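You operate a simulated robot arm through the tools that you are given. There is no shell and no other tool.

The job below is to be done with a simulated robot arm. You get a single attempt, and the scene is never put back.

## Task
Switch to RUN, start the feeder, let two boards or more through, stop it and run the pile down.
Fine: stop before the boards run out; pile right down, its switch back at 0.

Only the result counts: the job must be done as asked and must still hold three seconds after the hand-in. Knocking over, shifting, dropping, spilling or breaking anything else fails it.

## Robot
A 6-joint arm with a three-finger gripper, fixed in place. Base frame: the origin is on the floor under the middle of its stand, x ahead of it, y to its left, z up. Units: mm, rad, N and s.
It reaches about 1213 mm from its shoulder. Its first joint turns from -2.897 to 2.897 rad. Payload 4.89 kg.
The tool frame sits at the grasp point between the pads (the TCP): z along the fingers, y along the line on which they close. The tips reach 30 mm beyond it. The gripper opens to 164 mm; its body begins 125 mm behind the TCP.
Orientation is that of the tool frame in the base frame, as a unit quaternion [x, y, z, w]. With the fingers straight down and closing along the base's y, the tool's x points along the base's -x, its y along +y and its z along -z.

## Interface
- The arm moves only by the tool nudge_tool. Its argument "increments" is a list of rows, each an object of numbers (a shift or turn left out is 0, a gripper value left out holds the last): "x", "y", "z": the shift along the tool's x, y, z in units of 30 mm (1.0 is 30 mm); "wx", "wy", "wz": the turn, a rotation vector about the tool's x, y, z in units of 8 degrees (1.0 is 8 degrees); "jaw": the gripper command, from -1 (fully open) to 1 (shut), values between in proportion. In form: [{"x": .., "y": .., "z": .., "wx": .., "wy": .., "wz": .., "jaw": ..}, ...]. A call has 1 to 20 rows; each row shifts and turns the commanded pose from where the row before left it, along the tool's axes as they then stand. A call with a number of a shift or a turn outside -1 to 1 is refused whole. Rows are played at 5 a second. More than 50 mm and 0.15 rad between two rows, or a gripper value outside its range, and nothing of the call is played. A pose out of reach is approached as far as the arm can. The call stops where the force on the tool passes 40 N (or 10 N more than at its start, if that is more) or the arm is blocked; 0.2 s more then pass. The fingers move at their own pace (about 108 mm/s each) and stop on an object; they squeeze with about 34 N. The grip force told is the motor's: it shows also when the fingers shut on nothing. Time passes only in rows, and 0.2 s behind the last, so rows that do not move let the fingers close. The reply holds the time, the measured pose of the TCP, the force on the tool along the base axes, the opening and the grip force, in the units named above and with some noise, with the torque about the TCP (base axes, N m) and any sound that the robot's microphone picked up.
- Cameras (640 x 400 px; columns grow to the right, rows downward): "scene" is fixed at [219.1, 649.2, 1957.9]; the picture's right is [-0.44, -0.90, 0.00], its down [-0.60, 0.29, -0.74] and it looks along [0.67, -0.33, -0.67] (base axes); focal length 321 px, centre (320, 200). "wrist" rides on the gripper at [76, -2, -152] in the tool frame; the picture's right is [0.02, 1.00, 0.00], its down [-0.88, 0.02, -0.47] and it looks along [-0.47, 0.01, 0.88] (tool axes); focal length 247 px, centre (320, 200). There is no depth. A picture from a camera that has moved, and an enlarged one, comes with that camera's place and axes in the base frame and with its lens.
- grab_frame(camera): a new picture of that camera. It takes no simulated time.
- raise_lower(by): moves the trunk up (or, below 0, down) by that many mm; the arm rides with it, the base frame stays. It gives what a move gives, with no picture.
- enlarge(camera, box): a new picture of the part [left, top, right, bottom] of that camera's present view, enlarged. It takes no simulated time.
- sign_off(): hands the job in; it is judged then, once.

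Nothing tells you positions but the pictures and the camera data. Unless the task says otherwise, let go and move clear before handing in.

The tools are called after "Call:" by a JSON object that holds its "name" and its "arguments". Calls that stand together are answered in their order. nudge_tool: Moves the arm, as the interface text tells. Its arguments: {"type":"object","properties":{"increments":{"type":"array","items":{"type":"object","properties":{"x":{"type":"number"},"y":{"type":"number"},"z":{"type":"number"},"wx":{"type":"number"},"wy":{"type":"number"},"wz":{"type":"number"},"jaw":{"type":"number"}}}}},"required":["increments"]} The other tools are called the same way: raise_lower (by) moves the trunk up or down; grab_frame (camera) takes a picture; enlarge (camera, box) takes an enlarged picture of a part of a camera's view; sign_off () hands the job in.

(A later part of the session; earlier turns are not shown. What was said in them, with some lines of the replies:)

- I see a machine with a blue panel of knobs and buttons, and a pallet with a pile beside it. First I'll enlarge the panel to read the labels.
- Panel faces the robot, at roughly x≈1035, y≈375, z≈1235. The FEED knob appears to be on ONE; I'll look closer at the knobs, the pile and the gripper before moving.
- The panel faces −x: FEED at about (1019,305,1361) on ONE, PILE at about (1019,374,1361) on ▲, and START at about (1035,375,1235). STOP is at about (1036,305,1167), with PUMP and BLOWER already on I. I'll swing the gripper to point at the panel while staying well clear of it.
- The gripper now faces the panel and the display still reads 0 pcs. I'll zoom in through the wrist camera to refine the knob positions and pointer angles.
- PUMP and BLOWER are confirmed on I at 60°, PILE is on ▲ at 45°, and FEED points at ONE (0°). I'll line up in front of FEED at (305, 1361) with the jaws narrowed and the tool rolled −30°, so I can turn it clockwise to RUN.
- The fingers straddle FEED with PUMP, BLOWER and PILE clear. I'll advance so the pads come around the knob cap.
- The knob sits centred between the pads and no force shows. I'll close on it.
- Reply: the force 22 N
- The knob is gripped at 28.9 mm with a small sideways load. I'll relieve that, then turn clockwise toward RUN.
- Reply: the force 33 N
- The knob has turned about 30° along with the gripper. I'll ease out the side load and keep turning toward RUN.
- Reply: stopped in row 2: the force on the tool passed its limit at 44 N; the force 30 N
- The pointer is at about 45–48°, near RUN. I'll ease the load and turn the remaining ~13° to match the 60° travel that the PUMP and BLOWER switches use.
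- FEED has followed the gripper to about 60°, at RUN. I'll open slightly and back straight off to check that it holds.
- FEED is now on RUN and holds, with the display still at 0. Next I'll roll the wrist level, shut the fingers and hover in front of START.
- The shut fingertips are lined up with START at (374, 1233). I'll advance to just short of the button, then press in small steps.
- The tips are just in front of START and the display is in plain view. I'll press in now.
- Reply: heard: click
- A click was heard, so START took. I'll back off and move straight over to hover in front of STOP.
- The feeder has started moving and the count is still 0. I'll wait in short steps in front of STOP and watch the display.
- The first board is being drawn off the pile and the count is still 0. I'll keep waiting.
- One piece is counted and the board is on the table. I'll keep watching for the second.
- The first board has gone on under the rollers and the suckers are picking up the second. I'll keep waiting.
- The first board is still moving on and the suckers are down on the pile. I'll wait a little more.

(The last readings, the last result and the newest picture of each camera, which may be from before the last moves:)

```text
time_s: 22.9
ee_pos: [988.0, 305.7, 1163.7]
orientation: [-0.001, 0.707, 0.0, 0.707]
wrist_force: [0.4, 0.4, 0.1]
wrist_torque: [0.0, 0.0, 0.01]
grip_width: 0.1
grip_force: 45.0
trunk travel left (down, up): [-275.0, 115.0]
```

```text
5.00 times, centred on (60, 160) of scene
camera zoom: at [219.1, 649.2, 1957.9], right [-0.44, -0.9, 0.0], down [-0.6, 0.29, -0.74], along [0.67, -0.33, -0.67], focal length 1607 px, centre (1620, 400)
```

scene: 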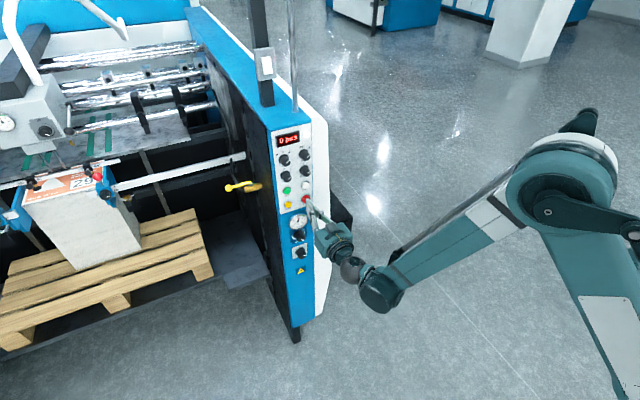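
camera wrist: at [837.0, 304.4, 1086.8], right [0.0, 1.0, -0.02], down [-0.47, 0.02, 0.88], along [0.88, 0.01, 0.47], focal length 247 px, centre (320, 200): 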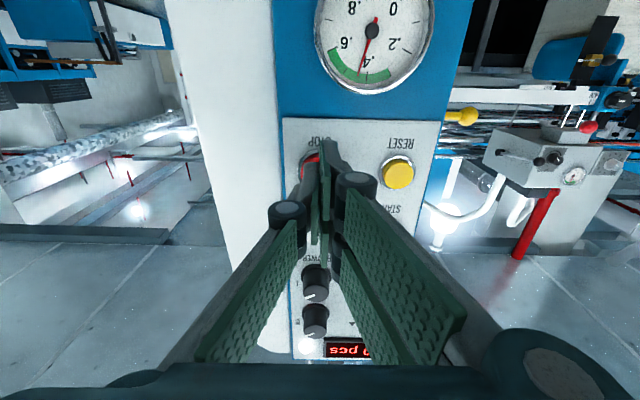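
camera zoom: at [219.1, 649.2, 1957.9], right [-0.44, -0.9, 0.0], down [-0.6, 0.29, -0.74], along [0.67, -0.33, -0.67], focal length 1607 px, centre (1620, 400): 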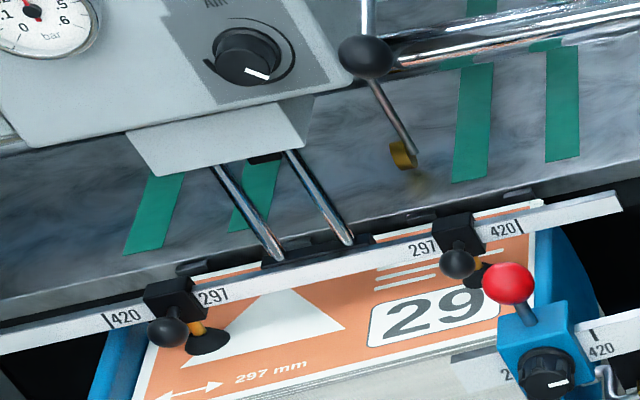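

The sucker bar has come back over the pile for the second board. I'll continue in short steps.

Call:
{"name": "nudge_tool", "arguments": {"increments": [{}, {}, {}]}}

Call:
{"name": "enlarge", "arguments": {"camera": "scene", "box": [0, 80, 340, 250]}}

```text
time_s: 23.7
ee_pos: [988.3, 305.3, 1166.2]
orientation: [0.0, 0.707, -0.001, 0.707]
wrist_force: [0.0, 0.3, -0.6]
wrist_torque: [0.05, -0.01, -0.01]
grip_width: 0.0
grip_force: 45.0
trunk travel left (down, up): [-275.0, 115.0]
```

```text
1.88 times, centred on (170, 165) of scene
camera zoom: at [219.1, 649.2, 1957.9], right [-0.44, -0.9, 0.0], down [-0.6, 0.29, -0.74], along [0.67, -0.33, -0.67], focal length 605 px, centre (602, 266)
```

zoom: 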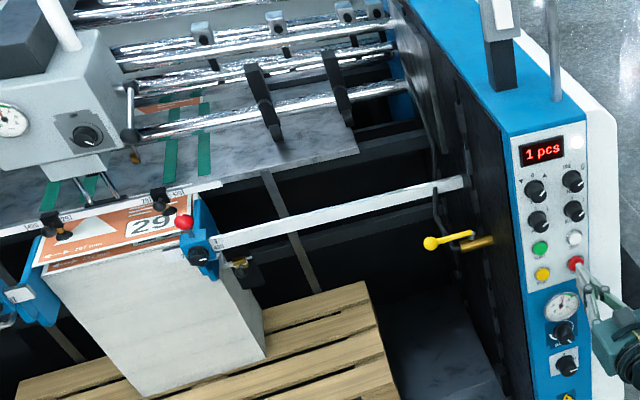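

The second board is lifted, which makes the cycle about 4.8 s. It should count shortly.

Call:
{"name": "nudge_tool", "arguments": {"increments": [{}, {}, {}, {}]}}

Call:
{"name": "enlarge", "arguments": {"camera": "scene", "box": [0, 80, 340, 250]}}

```text
time_s: 24.7
ee_pos: [989.0, 305.5, 1164.5]
orientation: [-0.001, 0.707, 0.0, 0.707]
wrist_force: [-1.4, 0.1, 0.4]
wrist_torque: [0.01, 0.04, -0.01]
grip_width: 0.1
grip_force: 45.1
trunk travel left (down, up): [-275.0, 115.0]
```

```text
1.88 times, centred on (170, 165) of scene
camera zoom: at [219.1, 649.2, 1957.9], right [-0.44, -0.9, 0.0], down [-0.6, 0.29, -0.74], along [0.67, -0.33, -0.67], focal length 605 px, centre (602, 266)
```

zoom: 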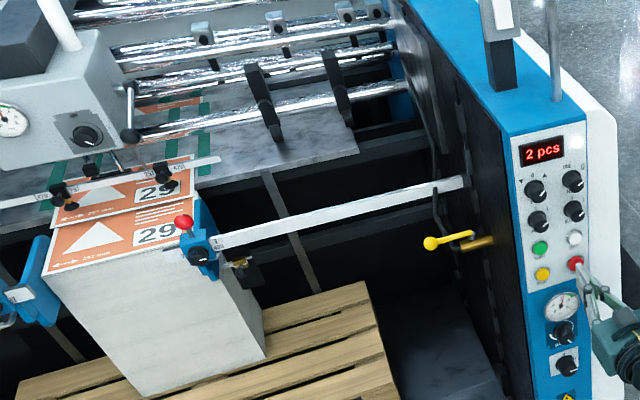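

The display reads 2 pcs. I'll let the second board clear the pile and go on down the table, then press STOP.

Call:
{"name": "nudge_tool", "arguments": {"increments": [{}, {}, {}, {}]}}

Call:
{"name": "enlarge", "arguments": {"camera": "scene", "box": [0, 80, 340, 250]}}

Call:
{"name": "enlarge", "arguments": {"camera": "scene", "box": [20, 60, 140, 160]}}

```text
time_s: 25.7
ee_pos: [989.0, 305.7, 1165.3]
orientation: [0.0, 0.707, -0.001, 0.707]
wrist_force: [0.0, 0.2, 0.5]
wrist_torque: [0.01, 0.01, -0.04]
grip_width: 0.0
grip_force: 45.2
trunk travel left (down, up): [-275.0, 115.0]
```

```text
1.88 times, centred on (170, 165) of scene
camera zoom: at [219.1, 649.2, 1957.9], right [-0.44, -0.9, 0.0], down [-0.6, 0.29, -0.74], along [0.67, -0.33, -0.67], focal length 605 px, centre (602, 266)
```

zoom: 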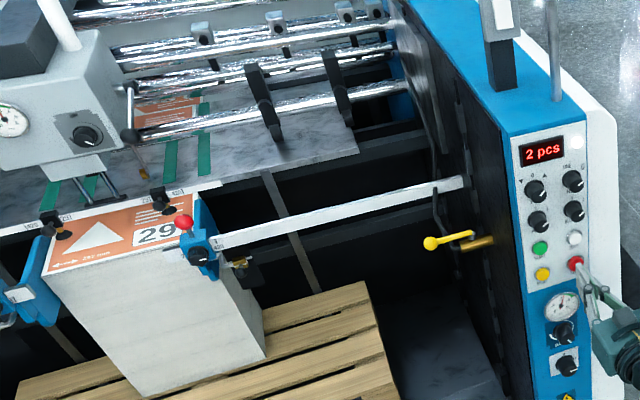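

```text
4.00 times, centred on (80, 110) of scene
camera zoom: at [219.1, 649.2, 1957.9], right [-0.44, -0.9, 0.0], down [-0.6, 0.29, -0.74], along [0.67, -0.33, -0.67], focal length 1286 px, centre (1280, 560)
```

zoom: 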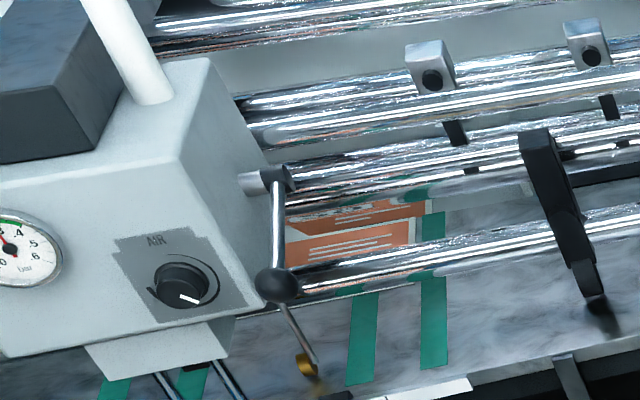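

Two boards are through and lying shingled under the rollers, and the third isn't lifted yet. I'll press STOP now.

Call:
{"name": "nudge_tool", "arguments": {"increments": [{"z": 0.5}, {"z": 0.12}, {"z": 0.1}, {"z": 0.08}]}}

Call:
{"name": "enlarge", "arguments": {"camera": "scene", "box": [0, 80, 340, 250]}}

```text
time_s: 26.7
ee_pos: [1013.2, 306.0, 1163.8]
orientation: [0.0, 0.707, -0.001, 0.708]
wrist_force: [-6.3, -1.7, 0.5]
wrist_torque: [-0.01, -0.07, -0.06]
grip_width: 6.0
grip_force: 45.2
trunk travel left (down, up): [-275.0, 115.0]
heard: click
```

```text
1.88 times, centred on (170, 165) of scene
camera zoom: at [219.1, 649.2, 1957.9], right [-0.44, -0.9, 0.0], down [-0.6, 0.29, -0.74], along [0.67, -0.33, -0.67], focal length 605 px, centre (602, 266)
```

zoom: 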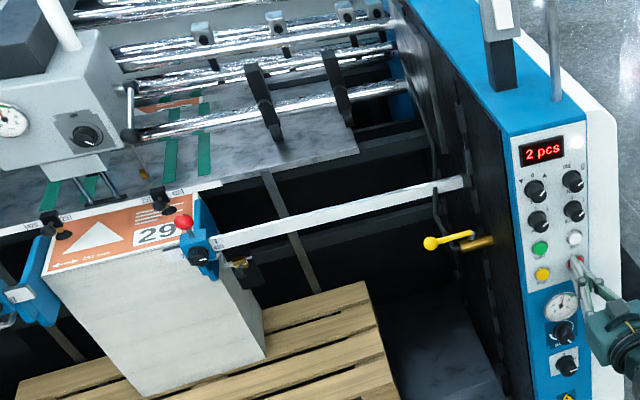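

A click was heard and the count is still 2. I'll retreat, travel up in front of PILE and confirm that the feeder has really stopped.

Call:
{"name": "nudge_tool", "arguments": {"increments": [{"z": -0.9}, {"z": -0.9}, {"z": -0.9}, {"x": -0.938, "y": 0.326, "jaw": 0.39}, {"x": -0.938, "y": 0.326}, {"x": -0.938, "y": 0.326}, {"x": -0.938, "y": 0.326}, {"x": -0.938, "y": 0.326}, {"x": -0.938, "y": 0.326}, {"x": -0.938, "y": 0.326}, {}]}}

Call:
{"name": "grab_frame", "arguments": {"camera": "scene"}}

Call:
{"name": "enlarge", "arguments": {"camera": "scene", "box": [0, 80, 340, 250]}}

Call:
{"name": "grab_frame", "arguments": {"camera": "wrist"}}

```text
time_s: 29.1
ee_pos: [931.9, 375.4, 1359.9]
orientation: [-0.001, 0.707, -0.001, 0.708]
wrist_force: [-1.4, -0.2, -0.7]
wrist_torque: [0.01, 0.04, 0.0]
grip_width: 49.9
grip_force: 0.0
trunk travel left (down, up): [-275.0, 115.0]
```

```text
taken
```

scene: 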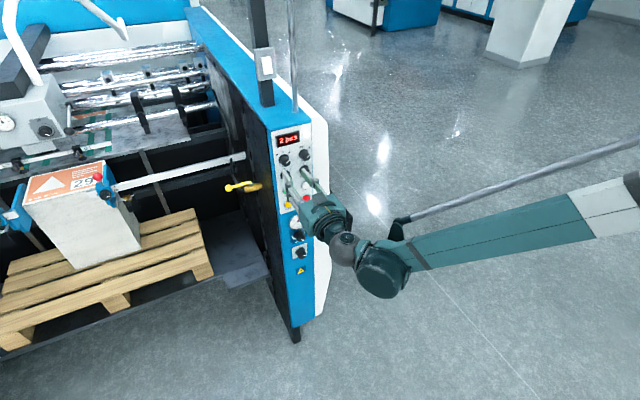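

```text
1.88 times, centred on (170, 165) of scene
camera zoom: at [219.1, 649.2, 1957.9], right [-0.44, -0.9, 0.0], down [-0.6, 0.29, -0.74], along [0.67, -0.33, -0.67], focal length 605 px, centre (602, 266)
```

zoom: 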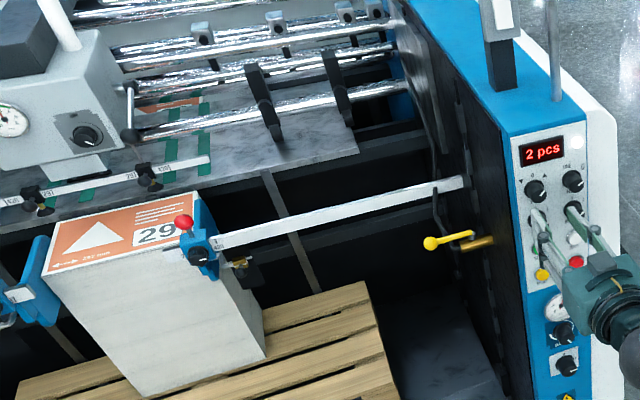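

```text
taken
camera wrist: at [780.5, 374.5, 1282.5], right [0.0, 1.0, -0.02], down [-0.47, 0.02, 0.88], along [0.88, 0.01, 0.47], focal length 247 px, centre (320, 200)
```

wrist: 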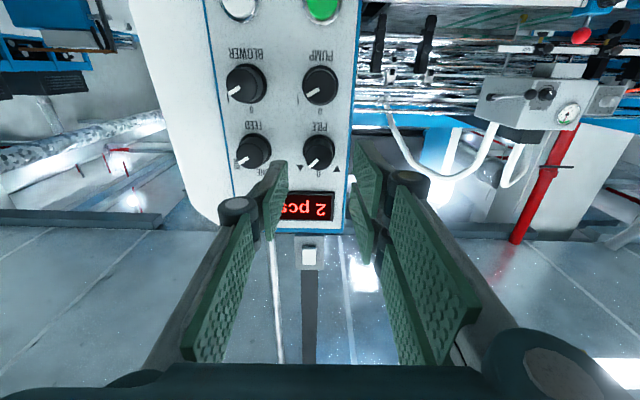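

The sucker bar is parked over the table with no new board and the count is 2, so it has stopped. I'll refine the PILE knob's position before gripping.

Call:
{"name": "enlarge", "arguments": {"camera": "wrist", "box": [230, 120, 370, 220]}}

Call:
{"name": "enlarge", "arguments": {"camera": "scene", "box": [265, 120, 335, 220]}}

```text
4.00 times, centred on (300, 170) of wrist
camera zoom: at [780.5, 374.5, 1282.5], right [0.0, 1.0, -0.02], down [-0.47, 0.02, 0.88], along [0.88, 0.01, 0.47], focal length 988 px, centre (400, 320)
```

zoom: 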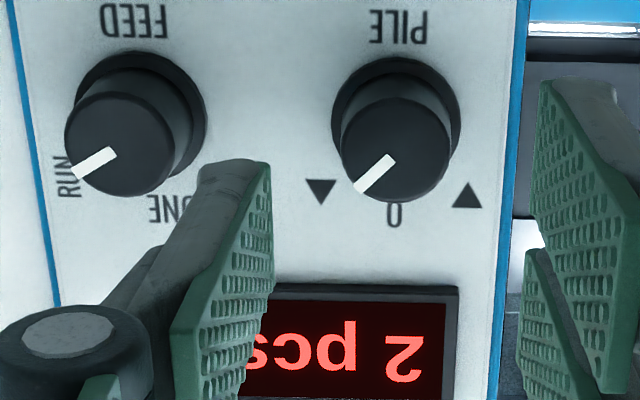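

```text
4.00 times, centred on (300, 170) of scene
camera zoom: at [219.1, 649.2, 1957.9], right [-0.44, -0.9, 0.0], down [-0.6, 0.29, -0.74], along [0.67, -0.33, -0.67], focal length 1286 px, centre (400, 320)
```

zoom: 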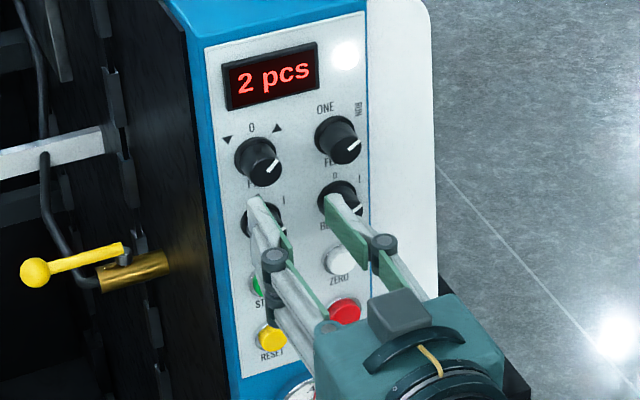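

PILE is centred at about (375, 1361), pointing to ▲. I'll roll +45° and bring the pads around it.

Call:
{"name": "nudge_tool", "arguments": {"increments": [{"wz": 0.9375, "x": -0.02}, {"wz": 0.9375}, {"wz": 0.9375}, {"wz": 0.9375}, {"wz": 0.9375}, {"wz": 0.9375}, {}]}}

Call:
{"name": "nudge_tool", "arguments": {"increments": [{"z": 0.7}, {"z": 0.7}, {"z": 0.7}, {"z": 0.3}, {"z": 0.2}, {}]}}

Call:
{"name": "grab_frame", "arguments": {"camera": "wrist"}}

Call:
{"name": "enlarge", "arguments": {"camera": "scene", "box": [265, 120, 335, 220]}}

```text
time_s: 30.7
ee_pos: [933.5, 373.6, 1360.5]
orientation: [0.271, 0.653, 0.27, 0.653]
wrist_force: [0.7, -0.2, -0.1]
wrist_torque: [0.03, 0.01, 0.0]
grip_width: 50.0
grip_force: 0.1
trunk travel left (down, up): [-275.0, 115.0]
```

```text
time_s: 32.1
ee_pos: [1012.1, 372.3, 1360.6]
orientation: [0.27, 0.654, 0.269, 0.654]
wrist_force: [0.3, -0.6, 0.8]
wrist_torque: [0.0, -0.01, 0.0]
grip_width: 50.0
grip_force: 0.0
trunk travel left (down, up): [-275.0, 115.0]
```

```text
taken
camera wrist: at [859.5, 426.6, 1304.8], right [0.0, 0.72, 0.69], down [-0.47, -0.61, 0.64], along [0.88, -0.33, 0.34], focal length 247 px, centre (320, 200)
```

wrist: 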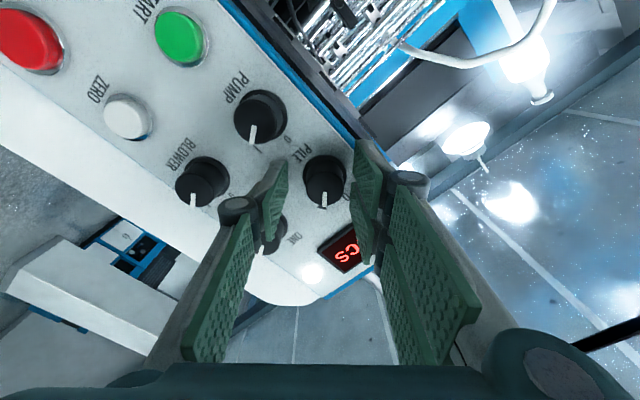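

```text
4.00 times, centred on (300, 170) of scene
camera zoom: at [219.1, 649.2, 1957.9], right [-0.44, -0.9, 0.0], down [-0.6, 0.29, -0.74], along [0.67, -0.33, -0.67], focal length 1286 px, centre (400, 320)
```

zoom: 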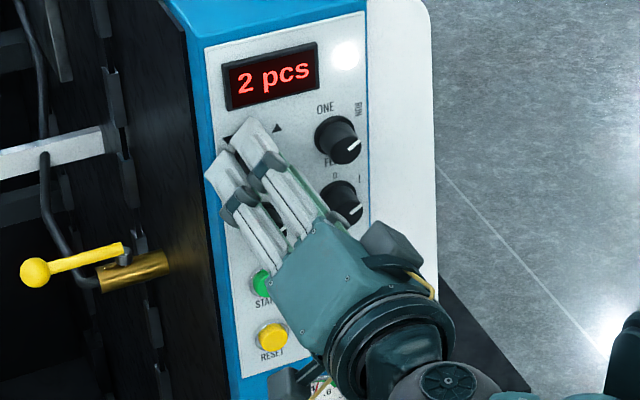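

The pads surround PILE, which sits about 2 mm toward the two-finger side. I'll shift to centre it and close.

Call:
{"name": "nudge_tool", "arguments": {"increments": [{"y": 0.07}, {"jaw": 1.0}, {}, {}]}}

Call:
{"name": "enlarge", "arguments": {"camera": "wrist", "box": [240, 120, 400, 260]}}

Call:
{"name": "enlarge", "arguments": {"camera": "scene", "box": [0, 80, 340, 250]}}

```text
time_s: 33.1
ee_pos: [1011.8, 375.8, 1363.7]
orientation: [0.269, 0.653, 0.27, 0.654]
wrist_force: [12.4, 8.9, 20.5]
wrist_torque: [0.0, -0.45, 0.31]
grip_width: 28.6
grip_force: 44.9
trunk travel left (down, up): [-275.0, 115.0]
```

```text
2.86 times, centred on (320, 190) of wrist
camera zoom: at [859.2, 428.8, 1307.1], right [0.0, 0.72, 0.69], down [-0.47, -0.61, 0.64], along [0.88, -0.33, 0.34], focal length 706 px, centre (320, 229)
```

zoom: 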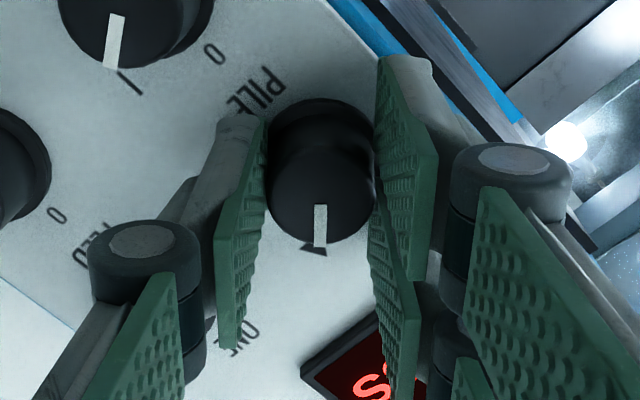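

```text
1.88 times, centred on (170, 165) of scene
camera zoom: at [219.1, 649.2, 1957.9], right [-0.44, -0.9, 0.0], down [-0.6, 0.29, -0.74], along [0.67, -0.33, -0.67], focal length 605 px, centre (602, 266)
```

zoom: 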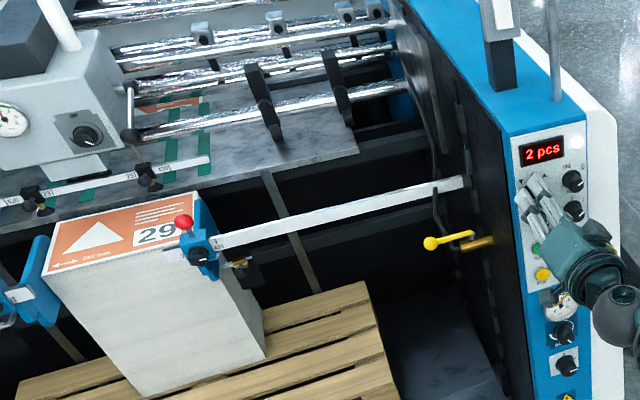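

The feeder is confirmed stopped and PILE is gripped. I'll ease the side load, then turn counter-clockwise through 0 to ▼ in steps.

Call:
{"name": "nudge_tool", "arguments": {"increments": [{"y": 0.05, "x": -0.02, "z": 0.03}, {}]}}

Call:
{"name": "nudge_tool", "arguments": {"increments": [{"wz": -0.625}, {"wz": -0.625}, {"wz": -0.625}]}}

```text
time_s: 33.7
ee_pos: [1011.6, 376.9, 1363.8]
orientation: [0.271, 0.653, 0.27, 0.654]
wrist_force: [-13.4, -0.8, -6.1]
wrist_torque: [0.02, 0.12, -0.09]
grip_width: 28.5
grip_force: 45.3
trunk travel left (down, up): [-275.0, 115.0]
```

```text
time_s: 34.4
ee_pos: [1011.2, 375.4, 1363.2]
orientation: [0.212, 0.674, 0.211, 0.675]
wrist_force: [-9.2, -0.8, -3.1]
wrist_torque: [0.01, 0.04, -0.1]
grip_width: 28.5
grip_force: 45.1
trunk travel left (down, up): [-275.0, 115.0]
stopped in row 3: the force on the tool passed its limit at 43 N (the readings are from after the stop); the commanded pose is now the measured one
```

The turn paused at about 35° on the force limit and the load is now relieved. I'll continue in smaller steps.

Call:
{"name": "nudge_tool", "arguments": {"increments": [{"wz": -0.5}, {"wz": -0.5}, {}]}}

Call:
{"name": "enlarge", "arguments": {"camera": "wrist", "box": [240, 120, 400, 260]}}

```text
time_s: 35.2
ee_pos: [1012.4, 374.8, 1363.7]
orientation: [0.165, 0.687, 0.165, 0.688]
wrist_force: [-14.0, -5.5, -6.3]
wrist_torque: [0.03, 0.11, -0.18]
grip_width: 28.8
grip_force: 44.4
trunk travel left (down, up): [-275.0, 115.0]
```

```text
2.86 times, centred on (320, 190) of wrist
camera zoom: at [859.3, 409.2, 1293.4], right [0.0, 0.9, 0.43], down [-0.47, -0.38, 0.79], along [0.88, -0.21, 0.43], focal length 706 px, centre (320, 229)
```

zoom: 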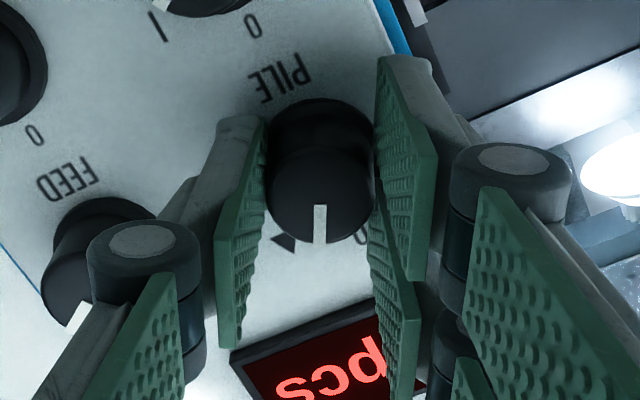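

The knob is following, now at about 27°. I'll keep turning toward 0 and easing off axially a touch.

Call:
{"name": "nudge_tool", "arguments": {"increments": [{"z": -0.03, "wz": -0.4}, {"wz": -0.5}, {"wz": -0.5}, {}]}}

Call:
{"name": "nudge_tool", "arguments": {"increments": [{"wz": -0.5}, {"wz": -0.5}, {"wz": -0.5}, {}]}}

Call:
{"name": "enlarge", "arguments": {"camera": "wrist", "box": [240, 120, 400, 260]}}

Call:
{"name": "enlarge", "arguments": {"camera": "scene", "box": [0, 80, 340, 250]}}

```text
time_s: 36.2
ee_pos: [1011.6, 374.1, 1363.7]
orientation: [0.097, 0.7, 0.096, 0.701]
wrist_force: [-0.5, -7.3, -0.4]
wrist_torque: [0.0, -0.01, -0.22]
grip_width: 28.5
grip_force: 45.2
trunk travel left (down, up): [-275.0, 115.0]
```

```text
time_s: 37.2
ee_pos: [1010.6, 374.9, 1364.2]
orientation: [0.023, 0.707, 0.023, 0.707]
wrist_force: [26.3, 2.6, 26.4]
wrist_torque: [-0.01, -0.67, 0.04]
grip_width: 28.6
grip_force: 45.2
trunk travel left (down, up): [-275.0, 115.0]
```

```text
2.86 times, centred on (320, 190) of wrist
camera zoom: at [859.2, 378.5, 1285.9], right [0.0, 1.0, 0.04], down [-0.47, -0.04, 0.88], along [0.88, -0.02, 0.47], focal length 706 px, centre (320, 229)
```

zoom: 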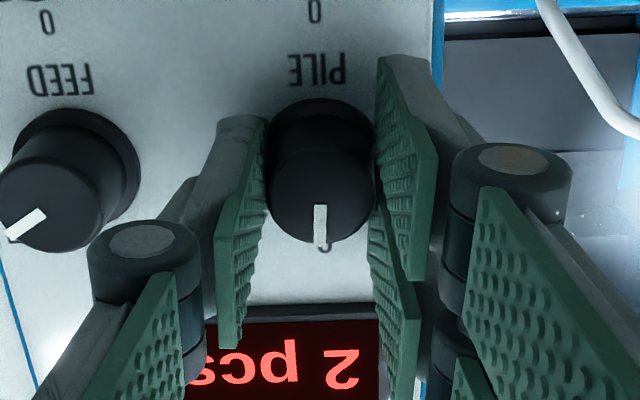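

```text
1.88 times, centred on (170, 165) of scene
camera zoom: at [219.1, 649.2, 1957.9], right [-0.44, -0.9, 0.0], down [-0.6, 0.29, -0.74], along [0.67, -0.33, -0.67], focal length 605 px, centre (602, 266)
```

zoom: 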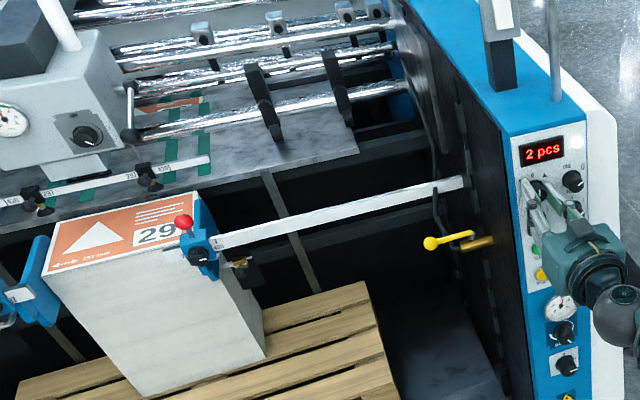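

PILE is at about 0 and the pile hasn't moved. I'll relieve the load and continue on toward ▼.

Call:
{"name": "nudge_tool", "arguments": {"increments": [{"x": -0.05, "z": 0.04}]}}

Call:
{"name": "nudge_tool", "arguments": {"increments": [{"wz": -0.5}, {"wz": -0.5}, {"wz": -0.5}, {}]}}

```text
time_s: 37.6
ee_pos: [1010.9, 374.6, 1362.3]
orientation: [0.024, 0.707, 0.023, 0.706]
wrist_force: [2.9, -3.7, -2.1]
wrist_torque: [0.03, 0.02, -0.07]
grip_width: 28.4
grip_force: 44.8
trunk travel left (down, up): [-275.0, 115.0]
```

```text
time_s: 38.4
ee_pos: [1011.4, 374.7, 1364.1]
orientation: [-0.046, 0.706, -0.048, 0.705]
wrist_force: [-4.4, -1.9, -6.2]
wrist_torque: [-0.01, -0.07, -0.08]
grip_width: 28.7
grip_force: 44.7
trunk travel left (down, up): [-275.0, 115.0]
stopped in row 4: the force on the tool passed its limit at 43 N (the readings are from after the stop); the commanded pose is now the measured one
```

Call:
{"name": "nudge_tool", "arguments": {"increments": [{"wz": -0.5}, {"wz": -0.5}, {}]}}

Call:
{"name": "nudge_tool", "arguments": {"increments": [{"wz": -0.5}, {"wz": -0.5}, {}]}}

Call:
{"name": "enlarge", "arguments": {"camera": "wrist", "box": [240, 120, 400, 260]}}

Call:
{"name": "enlarge", "arguments": {"camera": "scene", "box": [0, 80, 340, 250]}}

```text
time_s: 39.2
ee_pos: [1011.7, 374.9, 1361.7]
orientation: [-0.095, 0.701, -0.097, 0.7]
wrist_force: [-22.7, -7.7, -25.9]
wrist_torque: [0.0, 0.68, -0.19]
grip_width: 28.4
grip_force: 44.7
trunk travel left (down, up): [-275.0, 115.0]
```

```text
time_s: 40.0
ee_pos: [1010.3, 374.5, 1363.4]
orientation: [-0.145, 0.692, -0.146, 0.692]
wrist_force: [-6.8, -1.9, 0.9]
wrist_torque: [-0.02, -0.09, -0.01]
grip_width: 28.8
grip_force: 45.2
trunk travel left (down, up): [-275.0, 115.0]
```

```text
2.86 times, centred on (320, 190) of wrist
camera zoom: at [859.1, 342.6, 1293.3], right [0.0, 0.91, -0.42], down [-0.47, 0.37, 0.8], along [0.88, 0.2, 0.43], focal length 706 px, centre (320, 229)
```

zoom: 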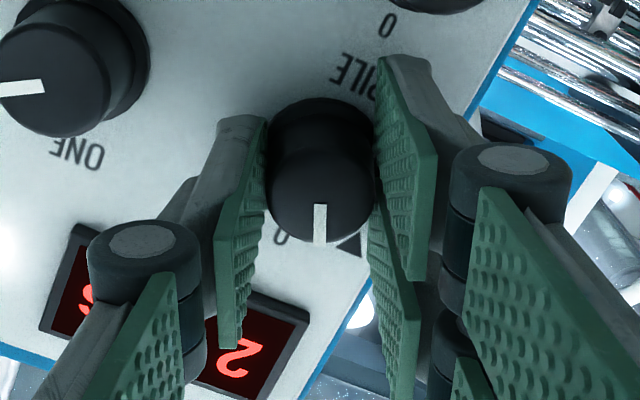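

```text
1.88 times, centred on (170, 165) of scene
camera zoom: at [219.1, 649.2, 1957.9], right [-0.44, -0.9, 0.0], down [-0.6, 0.29, -0.74], along [0.67, -0.33, -0.67], focal length 605 px, centre (602, 266)
```

zoom: 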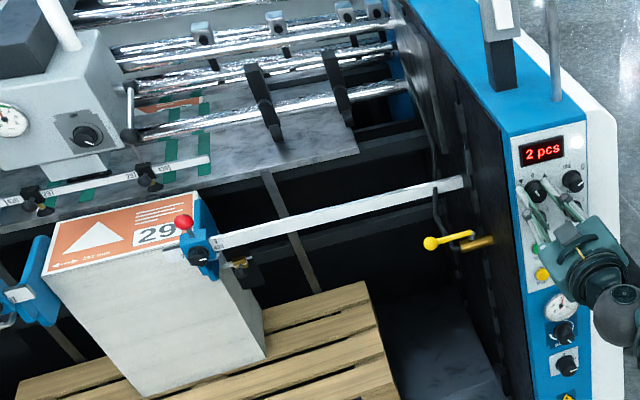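

The knob is at about −24° and following well. I'll carry on to ▼ at −45°.

Call:
{"name": "nudge_tool", "arguments": {"increments": [{"wz": -0.5}, {"wz": -0.5}, {}]}}

Call:
{"name": "nudge_tool", "arguments": {"increments": [{"wz": -0.5}, {"wz": -0.5}, {"wz": -0.5}, {}]}}

Call:
{"name": "enlarge", "arguments": {"camera": "wrist", "box": [240, 120, 400, 260]}}

Call:
{"name": "enlarge", "arguments": {"camera": "scene", "box": [0, 80, 340, 250]}}

```text
time_s: 40.8
ee_pos: [1010.4, 374.0, 1364.3]
orientation: [-0.192, 0.681, -0.193, 0.68]
wrist_force: [-13.2, -6.9, -11.3]
wrist_torque: [0.01, 0.34, -0.26]
grip_width: 28.5
grip_force: 45.0
trunk travel left (down, up): [-275.0, 115.0]
```

```text
time_s: 41.8
ee_pos: [1011.2, 373.6, 1364.2]
orientation: [-0.262, 0.657, -0.264, 0.656]
wrist_force: [-17.7, -16.4, -15.1]
wrist_torque: [0.0, 0.43, -0.48]
grip_width: 28.6
grip_force: 45.0
trunk travel left (down, up): [-275.0, 115.0]
```

```text
2.86 times, centred on (320, 190) of wrist
camera zoom: at [859.0, 320.7, 1308.9], right [0.0, 0.71, -0.71], down [-0.47, 0.62, 0.62], along [0.88, 0.33, 0.34], focal length 706 px, centre (320, 229)
```

zoom: 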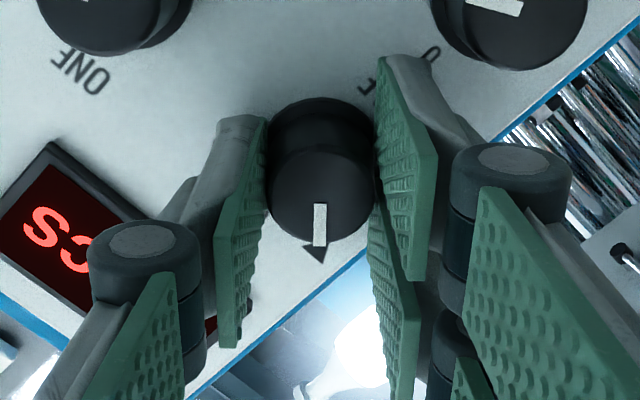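

```text
1.88 times, centred on (170, 165) of scene
camera zoom: at [219.1, 649.2, 1957.9], right [-0.44, -0.9, 0.0], down [-0.6, 0.29, -0.74], along [0.67, -0.33, -0.67], focal length 605 px, centre (602, 266)
```

zoom: 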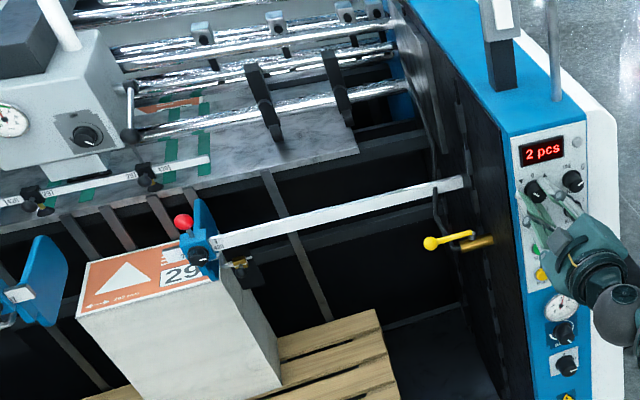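

The pile is running down with PILE on ▼. I'll ease the load, hold the knob and watch the pile.

Call:
{"name": "nudge_tool", "arguments": {"increments": [{"x": 0.03, "z": -0.03}, {}, {}, {}, {}]}}

Call:
{"name": "grab_frame", "arguments": {"camera": "scene"}}

```text
time_s: 42.8
ee_pos: [1010.4, 374.9, 1365.1]
orientation: [-0.261, 0.656, -0.265, 0.656]
wrist_force: [4.5, -2.6, 13.7]
wrist_torque: [-0.01, -0.37, -0.34]
grip_width: 28.6
grip_force: 44.8
trunk travel left (down, up): [-275.0, 115.0]
stopped in row 4: the force on the tool passed its limit at 42 N (the readings are from after the stop); the commanded pose is now the measured one
```

```text
taken
```

scene: 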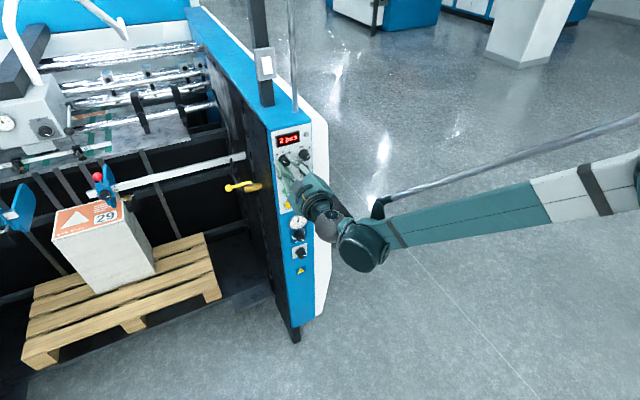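

The pile is clearly lower and still going down. I'll keep holding and waiting.

Call:
{"name": "nudge_tool", "arguments": {"increments": [{}, {}, {}, {}, {}, {}, {}, {}, {}, {}]}}

Call:
{"name": "grab_frame", "arguments": {"camera": "scene"}}

```text
time_s: 45.0
ee_pos: [1011.3, 374.2, 1364.6]
orientation: [-0.262, 0.656, -0.263, 0.657]
wrist_force: [18.6, -6.7, 26.5]
wrist_torque: [0.03, -0.67, -0.2]
grip_width: 28.7
grip_force: 44.2
trunk travel left (down, up): [-275.0, 115.0]
```

```text
taken
```

scene: 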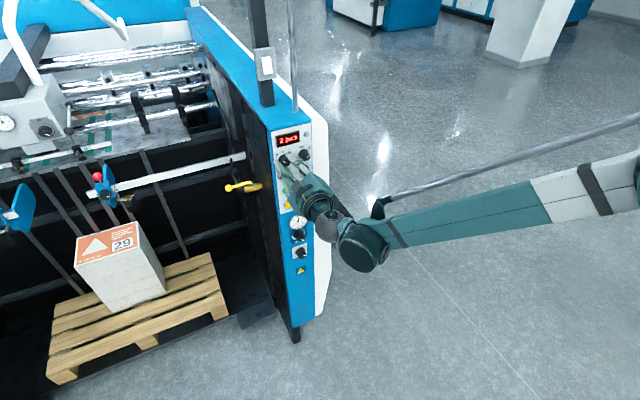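

The pile is still going down. I'll relieve the hold load a little and keep waiting.

Call:
{"name": "nudge_tool", "arguments": {"increments": [{"x": -0.03, "y": -0.03, "z": 0.03}, {}, {}, {}, {}, {}, {}, {}, {}, {}]}}

Call:
{"name": "grab_frame", "arguments": {"camera": "scene"}}

```text
time_s: 46.5
ee_pos: [1011.1, 374.4, 1364.5]
orientation: [-0.263, 0.657, -0.265, 0.655]
wrist_force: [-8.0, -2.2, -3.9]
wrist_torque: [-0.01, -0.01, 0.03]
grip_width: 28.7
grip_force: 45.4
trunk travel left (down, up): [-275.0, 115.0]
stopped in row 7: the force on the tool passed its limit at 44 N (the readings are from after the stop); the commanded pose is now the measured one
```

```text
taken
```

scene: 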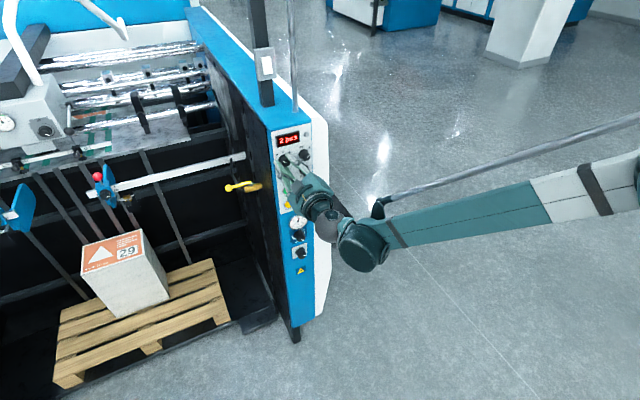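

Load spikes keep stopping the hold, so I'll open the fingers in place around the knob. The switch should stay on ▼ while the pile runs down.

Call:
{"name": "nudge_tool", "arguments": {"increments": [{"jaw": 0.48}, {}, {}, {}, {}]}}

Call:
{"name": "enlarge", "arguments": {"camera": "wrist", "box": [240, 120, 400, 260]}}

Call:
{"name": "grab_frame", "arguments": {"camera": "scene"}}

```text
time_s: 47.7
ee_pos: [1011.5, 374.2, 1364.0]
orientation: [-0.261, 0.657, -0.264, 0.656]
wrist_force: [0.2, 0.0, -0.6]
wrist_torque: [-0.01, 0.01, 0.02]
grip_width: 42.7
grip_force: 0.1
trunk travel left (down, up): [-275.0, 115.0]
```

```text
2.86 times, centred on (320, 190) of wrist
camera zoom: at [859.5, 321.1, 1308.6], right [0.0, 0.71, -0.71], down [-0.47, 0.62, 0.62], along [0.88, 0.33, 0.34], focal length 706 px, centre (320, 229)
```

zoom: 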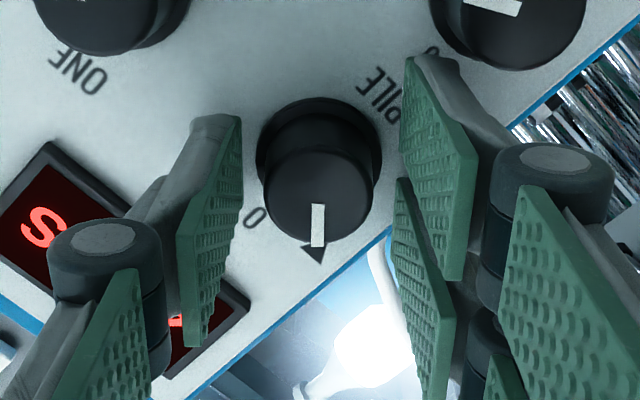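

```text
taken
```

scene: 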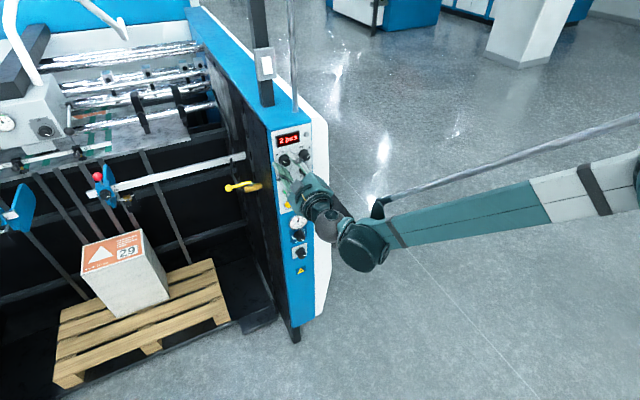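

The knob stays on ▼ and the pile looks unchanged since the last view. I'll wait more to tell whether it has reached the bottom.

Call:
{"name": "nudge_tool", "arguments": {"increments": [{}, {}, {}, {}, {}, {}, {}, {}, {}, {}]}}

Call:
{"name": "grab_frame", "arguments": {"camera": "scene"}}

Call:
{"name": "enlarge", "arguments": {"camera": "scene", "box": [0, 200, 320, 400]}}

```text
time_s: 49.9
ee_pos: [1013.2, 374.2, 1363.9]
orientation: [-0.262, 0.657, -0.264, 0.656]
wrist_force: [-0.1, -0.2, 0.3]
wrist_torque: [-0.01, 0.02, 0.03]
grip_width: 42.4
grip_force: 0.0
trunk travel left (down, up): [-275.0, 115.0]
```

```text
taken
```

scene: 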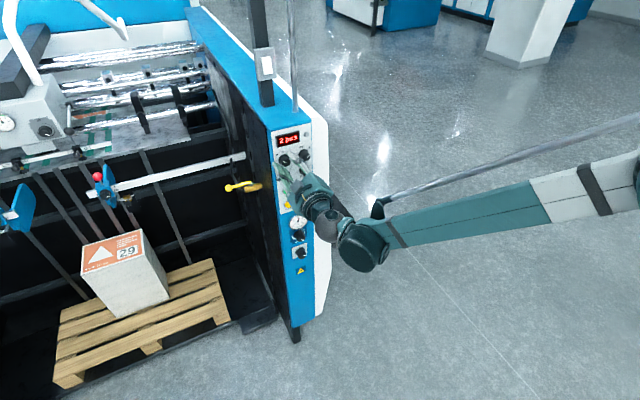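

```text
2.00 times, centred on (160, 300) of scene
camera zoom: at [219.1, 649.2, 1957.9], right [-0.44, -0.9, 0.0], down [-0.6, 0.29, -0.74], along [0.67, -0.33, -0.67], focal length 643 px, centre (640, 0)
```

zoom: 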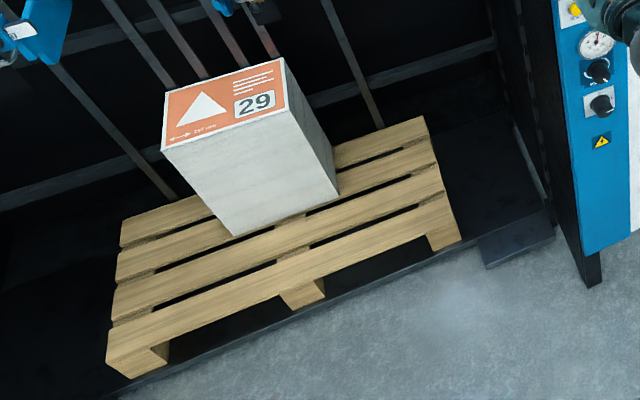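

The pile has been still for over 3 s with the switch on ▼ and the pallet sits on the floor platform, so it is right down. I'll re-grip PILE and turn it back to 0.

Call:
{"name": "nudge_tool", "arguments": {"increments": [{"jaw": 1.0}, {}, {}]}}

Call:
{"name": "nudge_tool", "arguments": {"increments": [{"wz": 0.5}, {"wz": 0.5}, {}]}}

Call:
{"name": "nudge_tool", "arguments": {"increments": [{"wz": 0.5}, {"wz": 0.5}, {}]}}

Call:
{"name": "enlarge", "arguments": {"camera": "wrist", "box": [240, 120, 400, 260]}}

```text
time_s: 50.7
ee_pos: [1011.8, 373.4, 1363.3]
orientation: [-0.261, 0.657, -0.264, 0.656]
wrist_force: [3.4, -2.5, 5.4]
wrist_torque: [0.02, -0.16, -0.13]
grip_width: 28.6
grip_force: 44.8
trunk travel left (down, up): [-275.0, 115.0]
```

```text
time_s: 51.5
ee_pos: [1012.0, 374.2, 1363.8]
orientation: [-0.215, 0.674, -0.217, 0.673]
wrist_force: [-11.4, -5.8, -11.2]
wrist_torque: [0.0, 0.33, -0.13]
grip_width: 28.8
grip_force: 44.5
trunk travel left (down, up): [-275.0, 115.0]
```

```text
time_s: 52.3
ee_pos: [1011.8, 375.2, 1363.6]
orientation: [-0.168, 0.687, -0.17, 0.686]
wrist_force: [-4.9, -5.1, -12.5]
wrist_torque: [-0.03, 0.27, -0.12]
grip_width: 28.5
grip_force: 45.0
trunk travel left (down, up): [-275.0, 115.0]
```

```text
2.86 times, centred on (320, 190) of wrist
camera zoom: at [859.6, 338.0, 1296.0], right [0.0, 0.88, -0.48], down [-0.47, 0.43, 0.77], along [0.88, 0.23, 0.41], focal length 706 px, centre (320, 229)
```

zoom: 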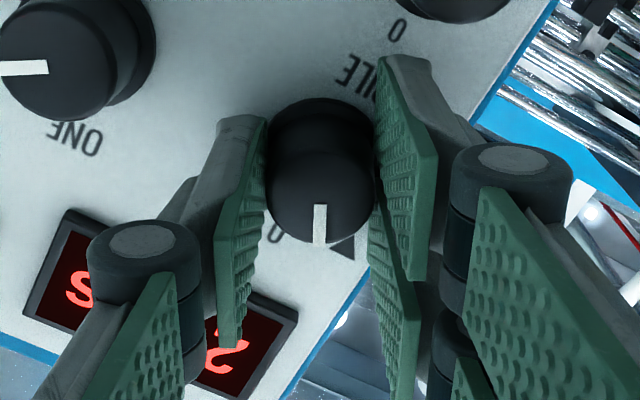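

The knob is at about −27° and turning with the gripper. I'll carry on to 0.

Call:
{"name": "nudge_tool", "arguments": {"increments": [{"wz": 0.5}, {"wz": 0.5}, {"wz": 0.5}, {}]}}

Call:
{"name": "nudge_tool", "arguments": {"increments": [{"wz": 0.5}, {"wz": 0.5}, {}]}}

```text
time_s: 53.3
ee_pos: [1012.0, 374.8, 1362.9]
orientation: [-0.094, 0.701, -0.097, 0.7]
wrist_force: [-11.0, -11.5, -20.5]
wrist_torque: [0.03, 0.6, -0.39]
grip_width: 28.5
grip_force: 45.3
trunk travel left (down, up): [-275.0, 115.0]
```

```text
time_s: 54.1
ee_pos: [1012.6, 375.5, 1363.8]
orientation: [-0.046, 0.706, -0.047, 0.705]
wrist_force: [-0.3, -6.1, -7.1]
wrist_torque: [0.02, 0.18, -0.15]
grip_width: 28.7
grip_force: 45.1
trunk travel left (down, up): [-275.0, 115.0]
```

About 7.5° remain to 0.

Call:
{"name": "nudge_tool", "arguments": {"increments": [{"wz": 0.47}, {"wz": 0.47}, {}]}}

Call:
{"name": "enlarge", "arguments": {"camera": "wrist", "box": [240, 120, 400, 260]}}

Call:
{"name": "enlarge", "arguments": {"camera": "scene", "box": [0, 200, 320, 400]}}

```text
time_s: 54.9
ee_pos: [1011.8, 374.4, 1363.4]
orientation: [0.002, 0.707, -0.002, 0.707]
wrist_force: [4.6, -8.6, -8.6]
wrist_torque: [0.01, 0.22, -0.3]
grip_width: 28.7
grip_force: 44.7
trunk travel left (down, up): [-275.0, 115.0]
```

```text
2.86 times, centred on (320, 190) of wrist
camera zoom: at [859.7, 373.8, 1286.5], right [0.0, 1.0, -0.02], down [-0.47, 0.02, 0.88], along [0.88, 0.01, 0.47], focal length 706 px, centre (320, 229)
```

zoom: 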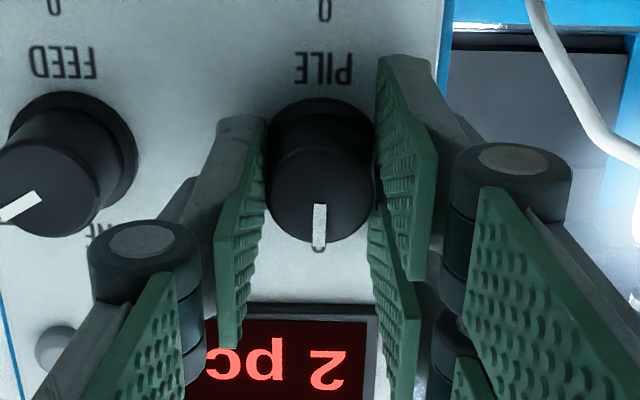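

```text
2.00 times, centred on (160, 300) of scene
camera zoom: at [219.1, 649.2, 1957.9], right [-0.44, -0.9, 0.0], down [-0.6, 0.29, -0.74], along [0.67, -0.33, -0.67], focal length 643 px, centre (640, 0)
```

zoom: 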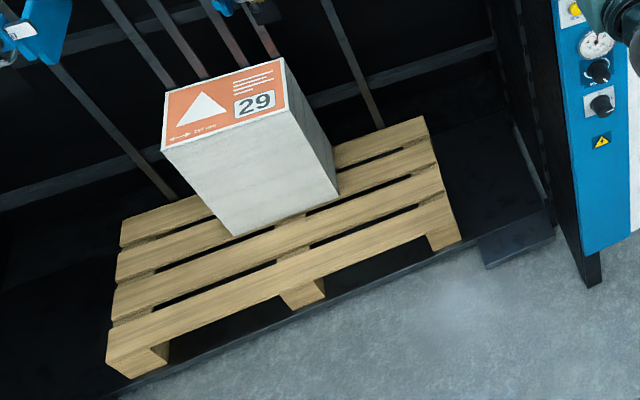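

PILE points at 0 and the pile is still at the bottom. I'll open the fingers and back off to check the final state.

Call:
{"name": "nudge_tool", "arguments": {"increments": [{"jaw": 0.42}, {}, {}, {"z": -0.7}, {"z": -0.9}, {"z": -0.9}, {"z": -0.9}, {"z": -0.9}, {}]}}

Call:
{"name": "enlarge", "arguments": {"camera": "wrist", "box": [230, 60, 390, 200]}}

Call:
{"name": "grab_frame", "arguments": {"camera": "scene"}}

Call:
{"name": "enlarge", "arguments": {"camera": "scene", "box": [265, 120, 335, 220]}}

```text
time_s: 56.9
ee_pos: [882.1, 373.1, 1361.8]
orientation: [0.0, 0.707, -0.002, 0.707]
wrist_force: [-0.8, -1.3, -0.8]
wrist_torque: [0.02, 0.05, 0.04]
grip_width: 47.8
grip_force: 0.0
trunk travel left (down, up): [-275.0, 115.0]
```

```text
2.86 times, centred on (310, 130) of wrist
camera zoom: at [730.5, 371.9, 1284.3], right [0.0, 1.0, -0.02], down [-0.47, 0.02, 0.88], along [0.88, 0.01, 0.47], focal length 706 px, centre (349, 400)
```

zoom: 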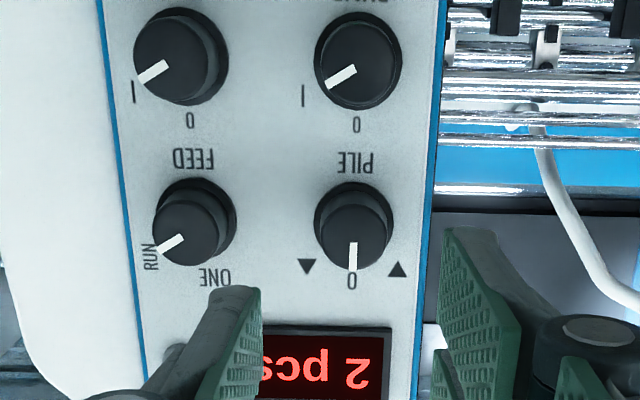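

```text
taken
```

scene: 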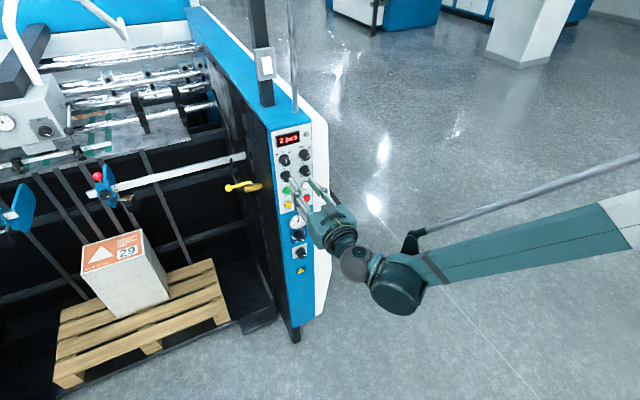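

```text
4.00 times, centred on (300, 170) of scene
camera zoom: at [219.1, 649.2, 1957.9], right [-0.44, -0.9, 0.0], down [-0.6, 0.29, -0.74], along [0.67, -0.33, -0.67], focal length 1286 px, centre (400, 320)
```

zoom: 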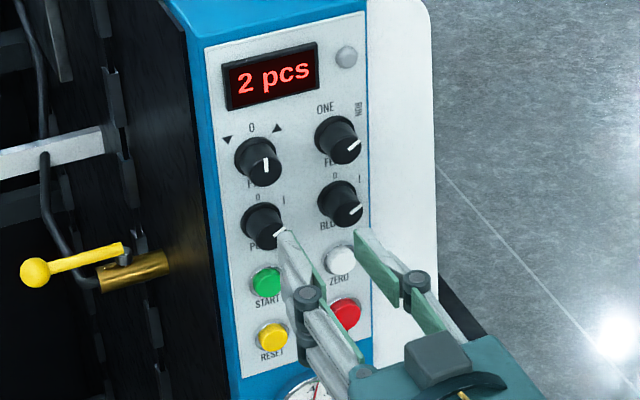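

PILE is on 0, FEED on RUN, the count is 2, the pile is right down, and the arm is clear. I'll wait a couple of seconds to confirm everything holds.

Call:
{"name": "nudge_tool", "arguments": {"increments": [{"z": -0.8}, {"z": -0.8}, {}, {}, {}, {}, {}, {}, {}, {}]}}

Call:
{"name": "grab_frame", "arguments": {"camera": "scene"}}

Call:
{"name": "enlarge", "arguments": {"camera": "scene", "box": [0, 80, 340, 250]}}

```text
time_s: 59.1
ee_pos: [832.7, 374.5, 1360.6]
orientation: [0.001, 0.707, -0.003, 0.707]
wrist_force: [0.3, -0.3, 0.0]
wrist_torque: [0.03, -0.02, 0.0]
grip_width: 47.5
grip_force: 0.1
trunk travel left (down, up): [-275.0, 115.0]
```

```text
taken
```

scene: 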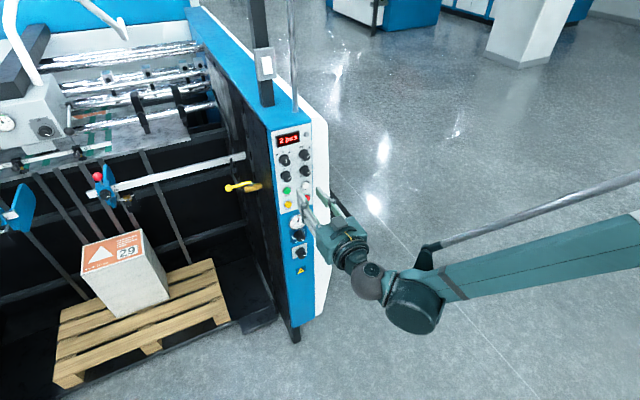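

```text
1.88 times, centred on (170, 165) of scene
camera zoom: at [219.1, 649.2, 1957.9], right [-0.44, -0.9, 0.0], down [-0.6, 0.29, -0.74], along [0.67, -0.33, -0.67], focal length 605 px, centre (602, 266)
```

zoom: 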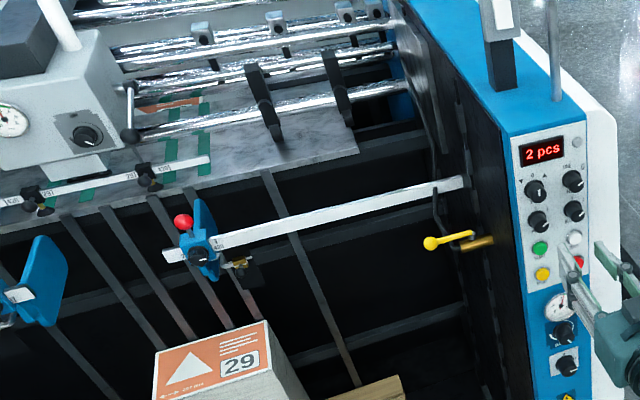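

Nothing has changed: the feeder is stopped at 2 pcs, boards are left on the pile, and the pile is right down. PILE is on 0, FEED is on RUN, and the arm is clear, so I'm handing in.

Call:
{"name": "sign_off", "arguments": {}}

```text
The job is handed in.
```

The job is done and handed in; I haven't seen a verdict on it. I watched the end state for about two seconds before handing in, and it held.

- **Feeder:** I turned FEED from ONE to RUN and pressed START. I pressed STOP once the display read 2 pcs. The feeder then stayed still, with boards left on the pile.
- **Boards:** The two counted boards are lying overlapped under the rollers on the feed table, not clear of it.
- **Pile:** I turned the PILE switch to ▼ until the pallet was on the floor platform and had stopped moving. I then turned it back to 0, and it stayed there.
- **Everything else:** PUMP and BLOWER are still on I, and nothing was knocked or shifted. The gripper is open and about 190 mm back from the panel.
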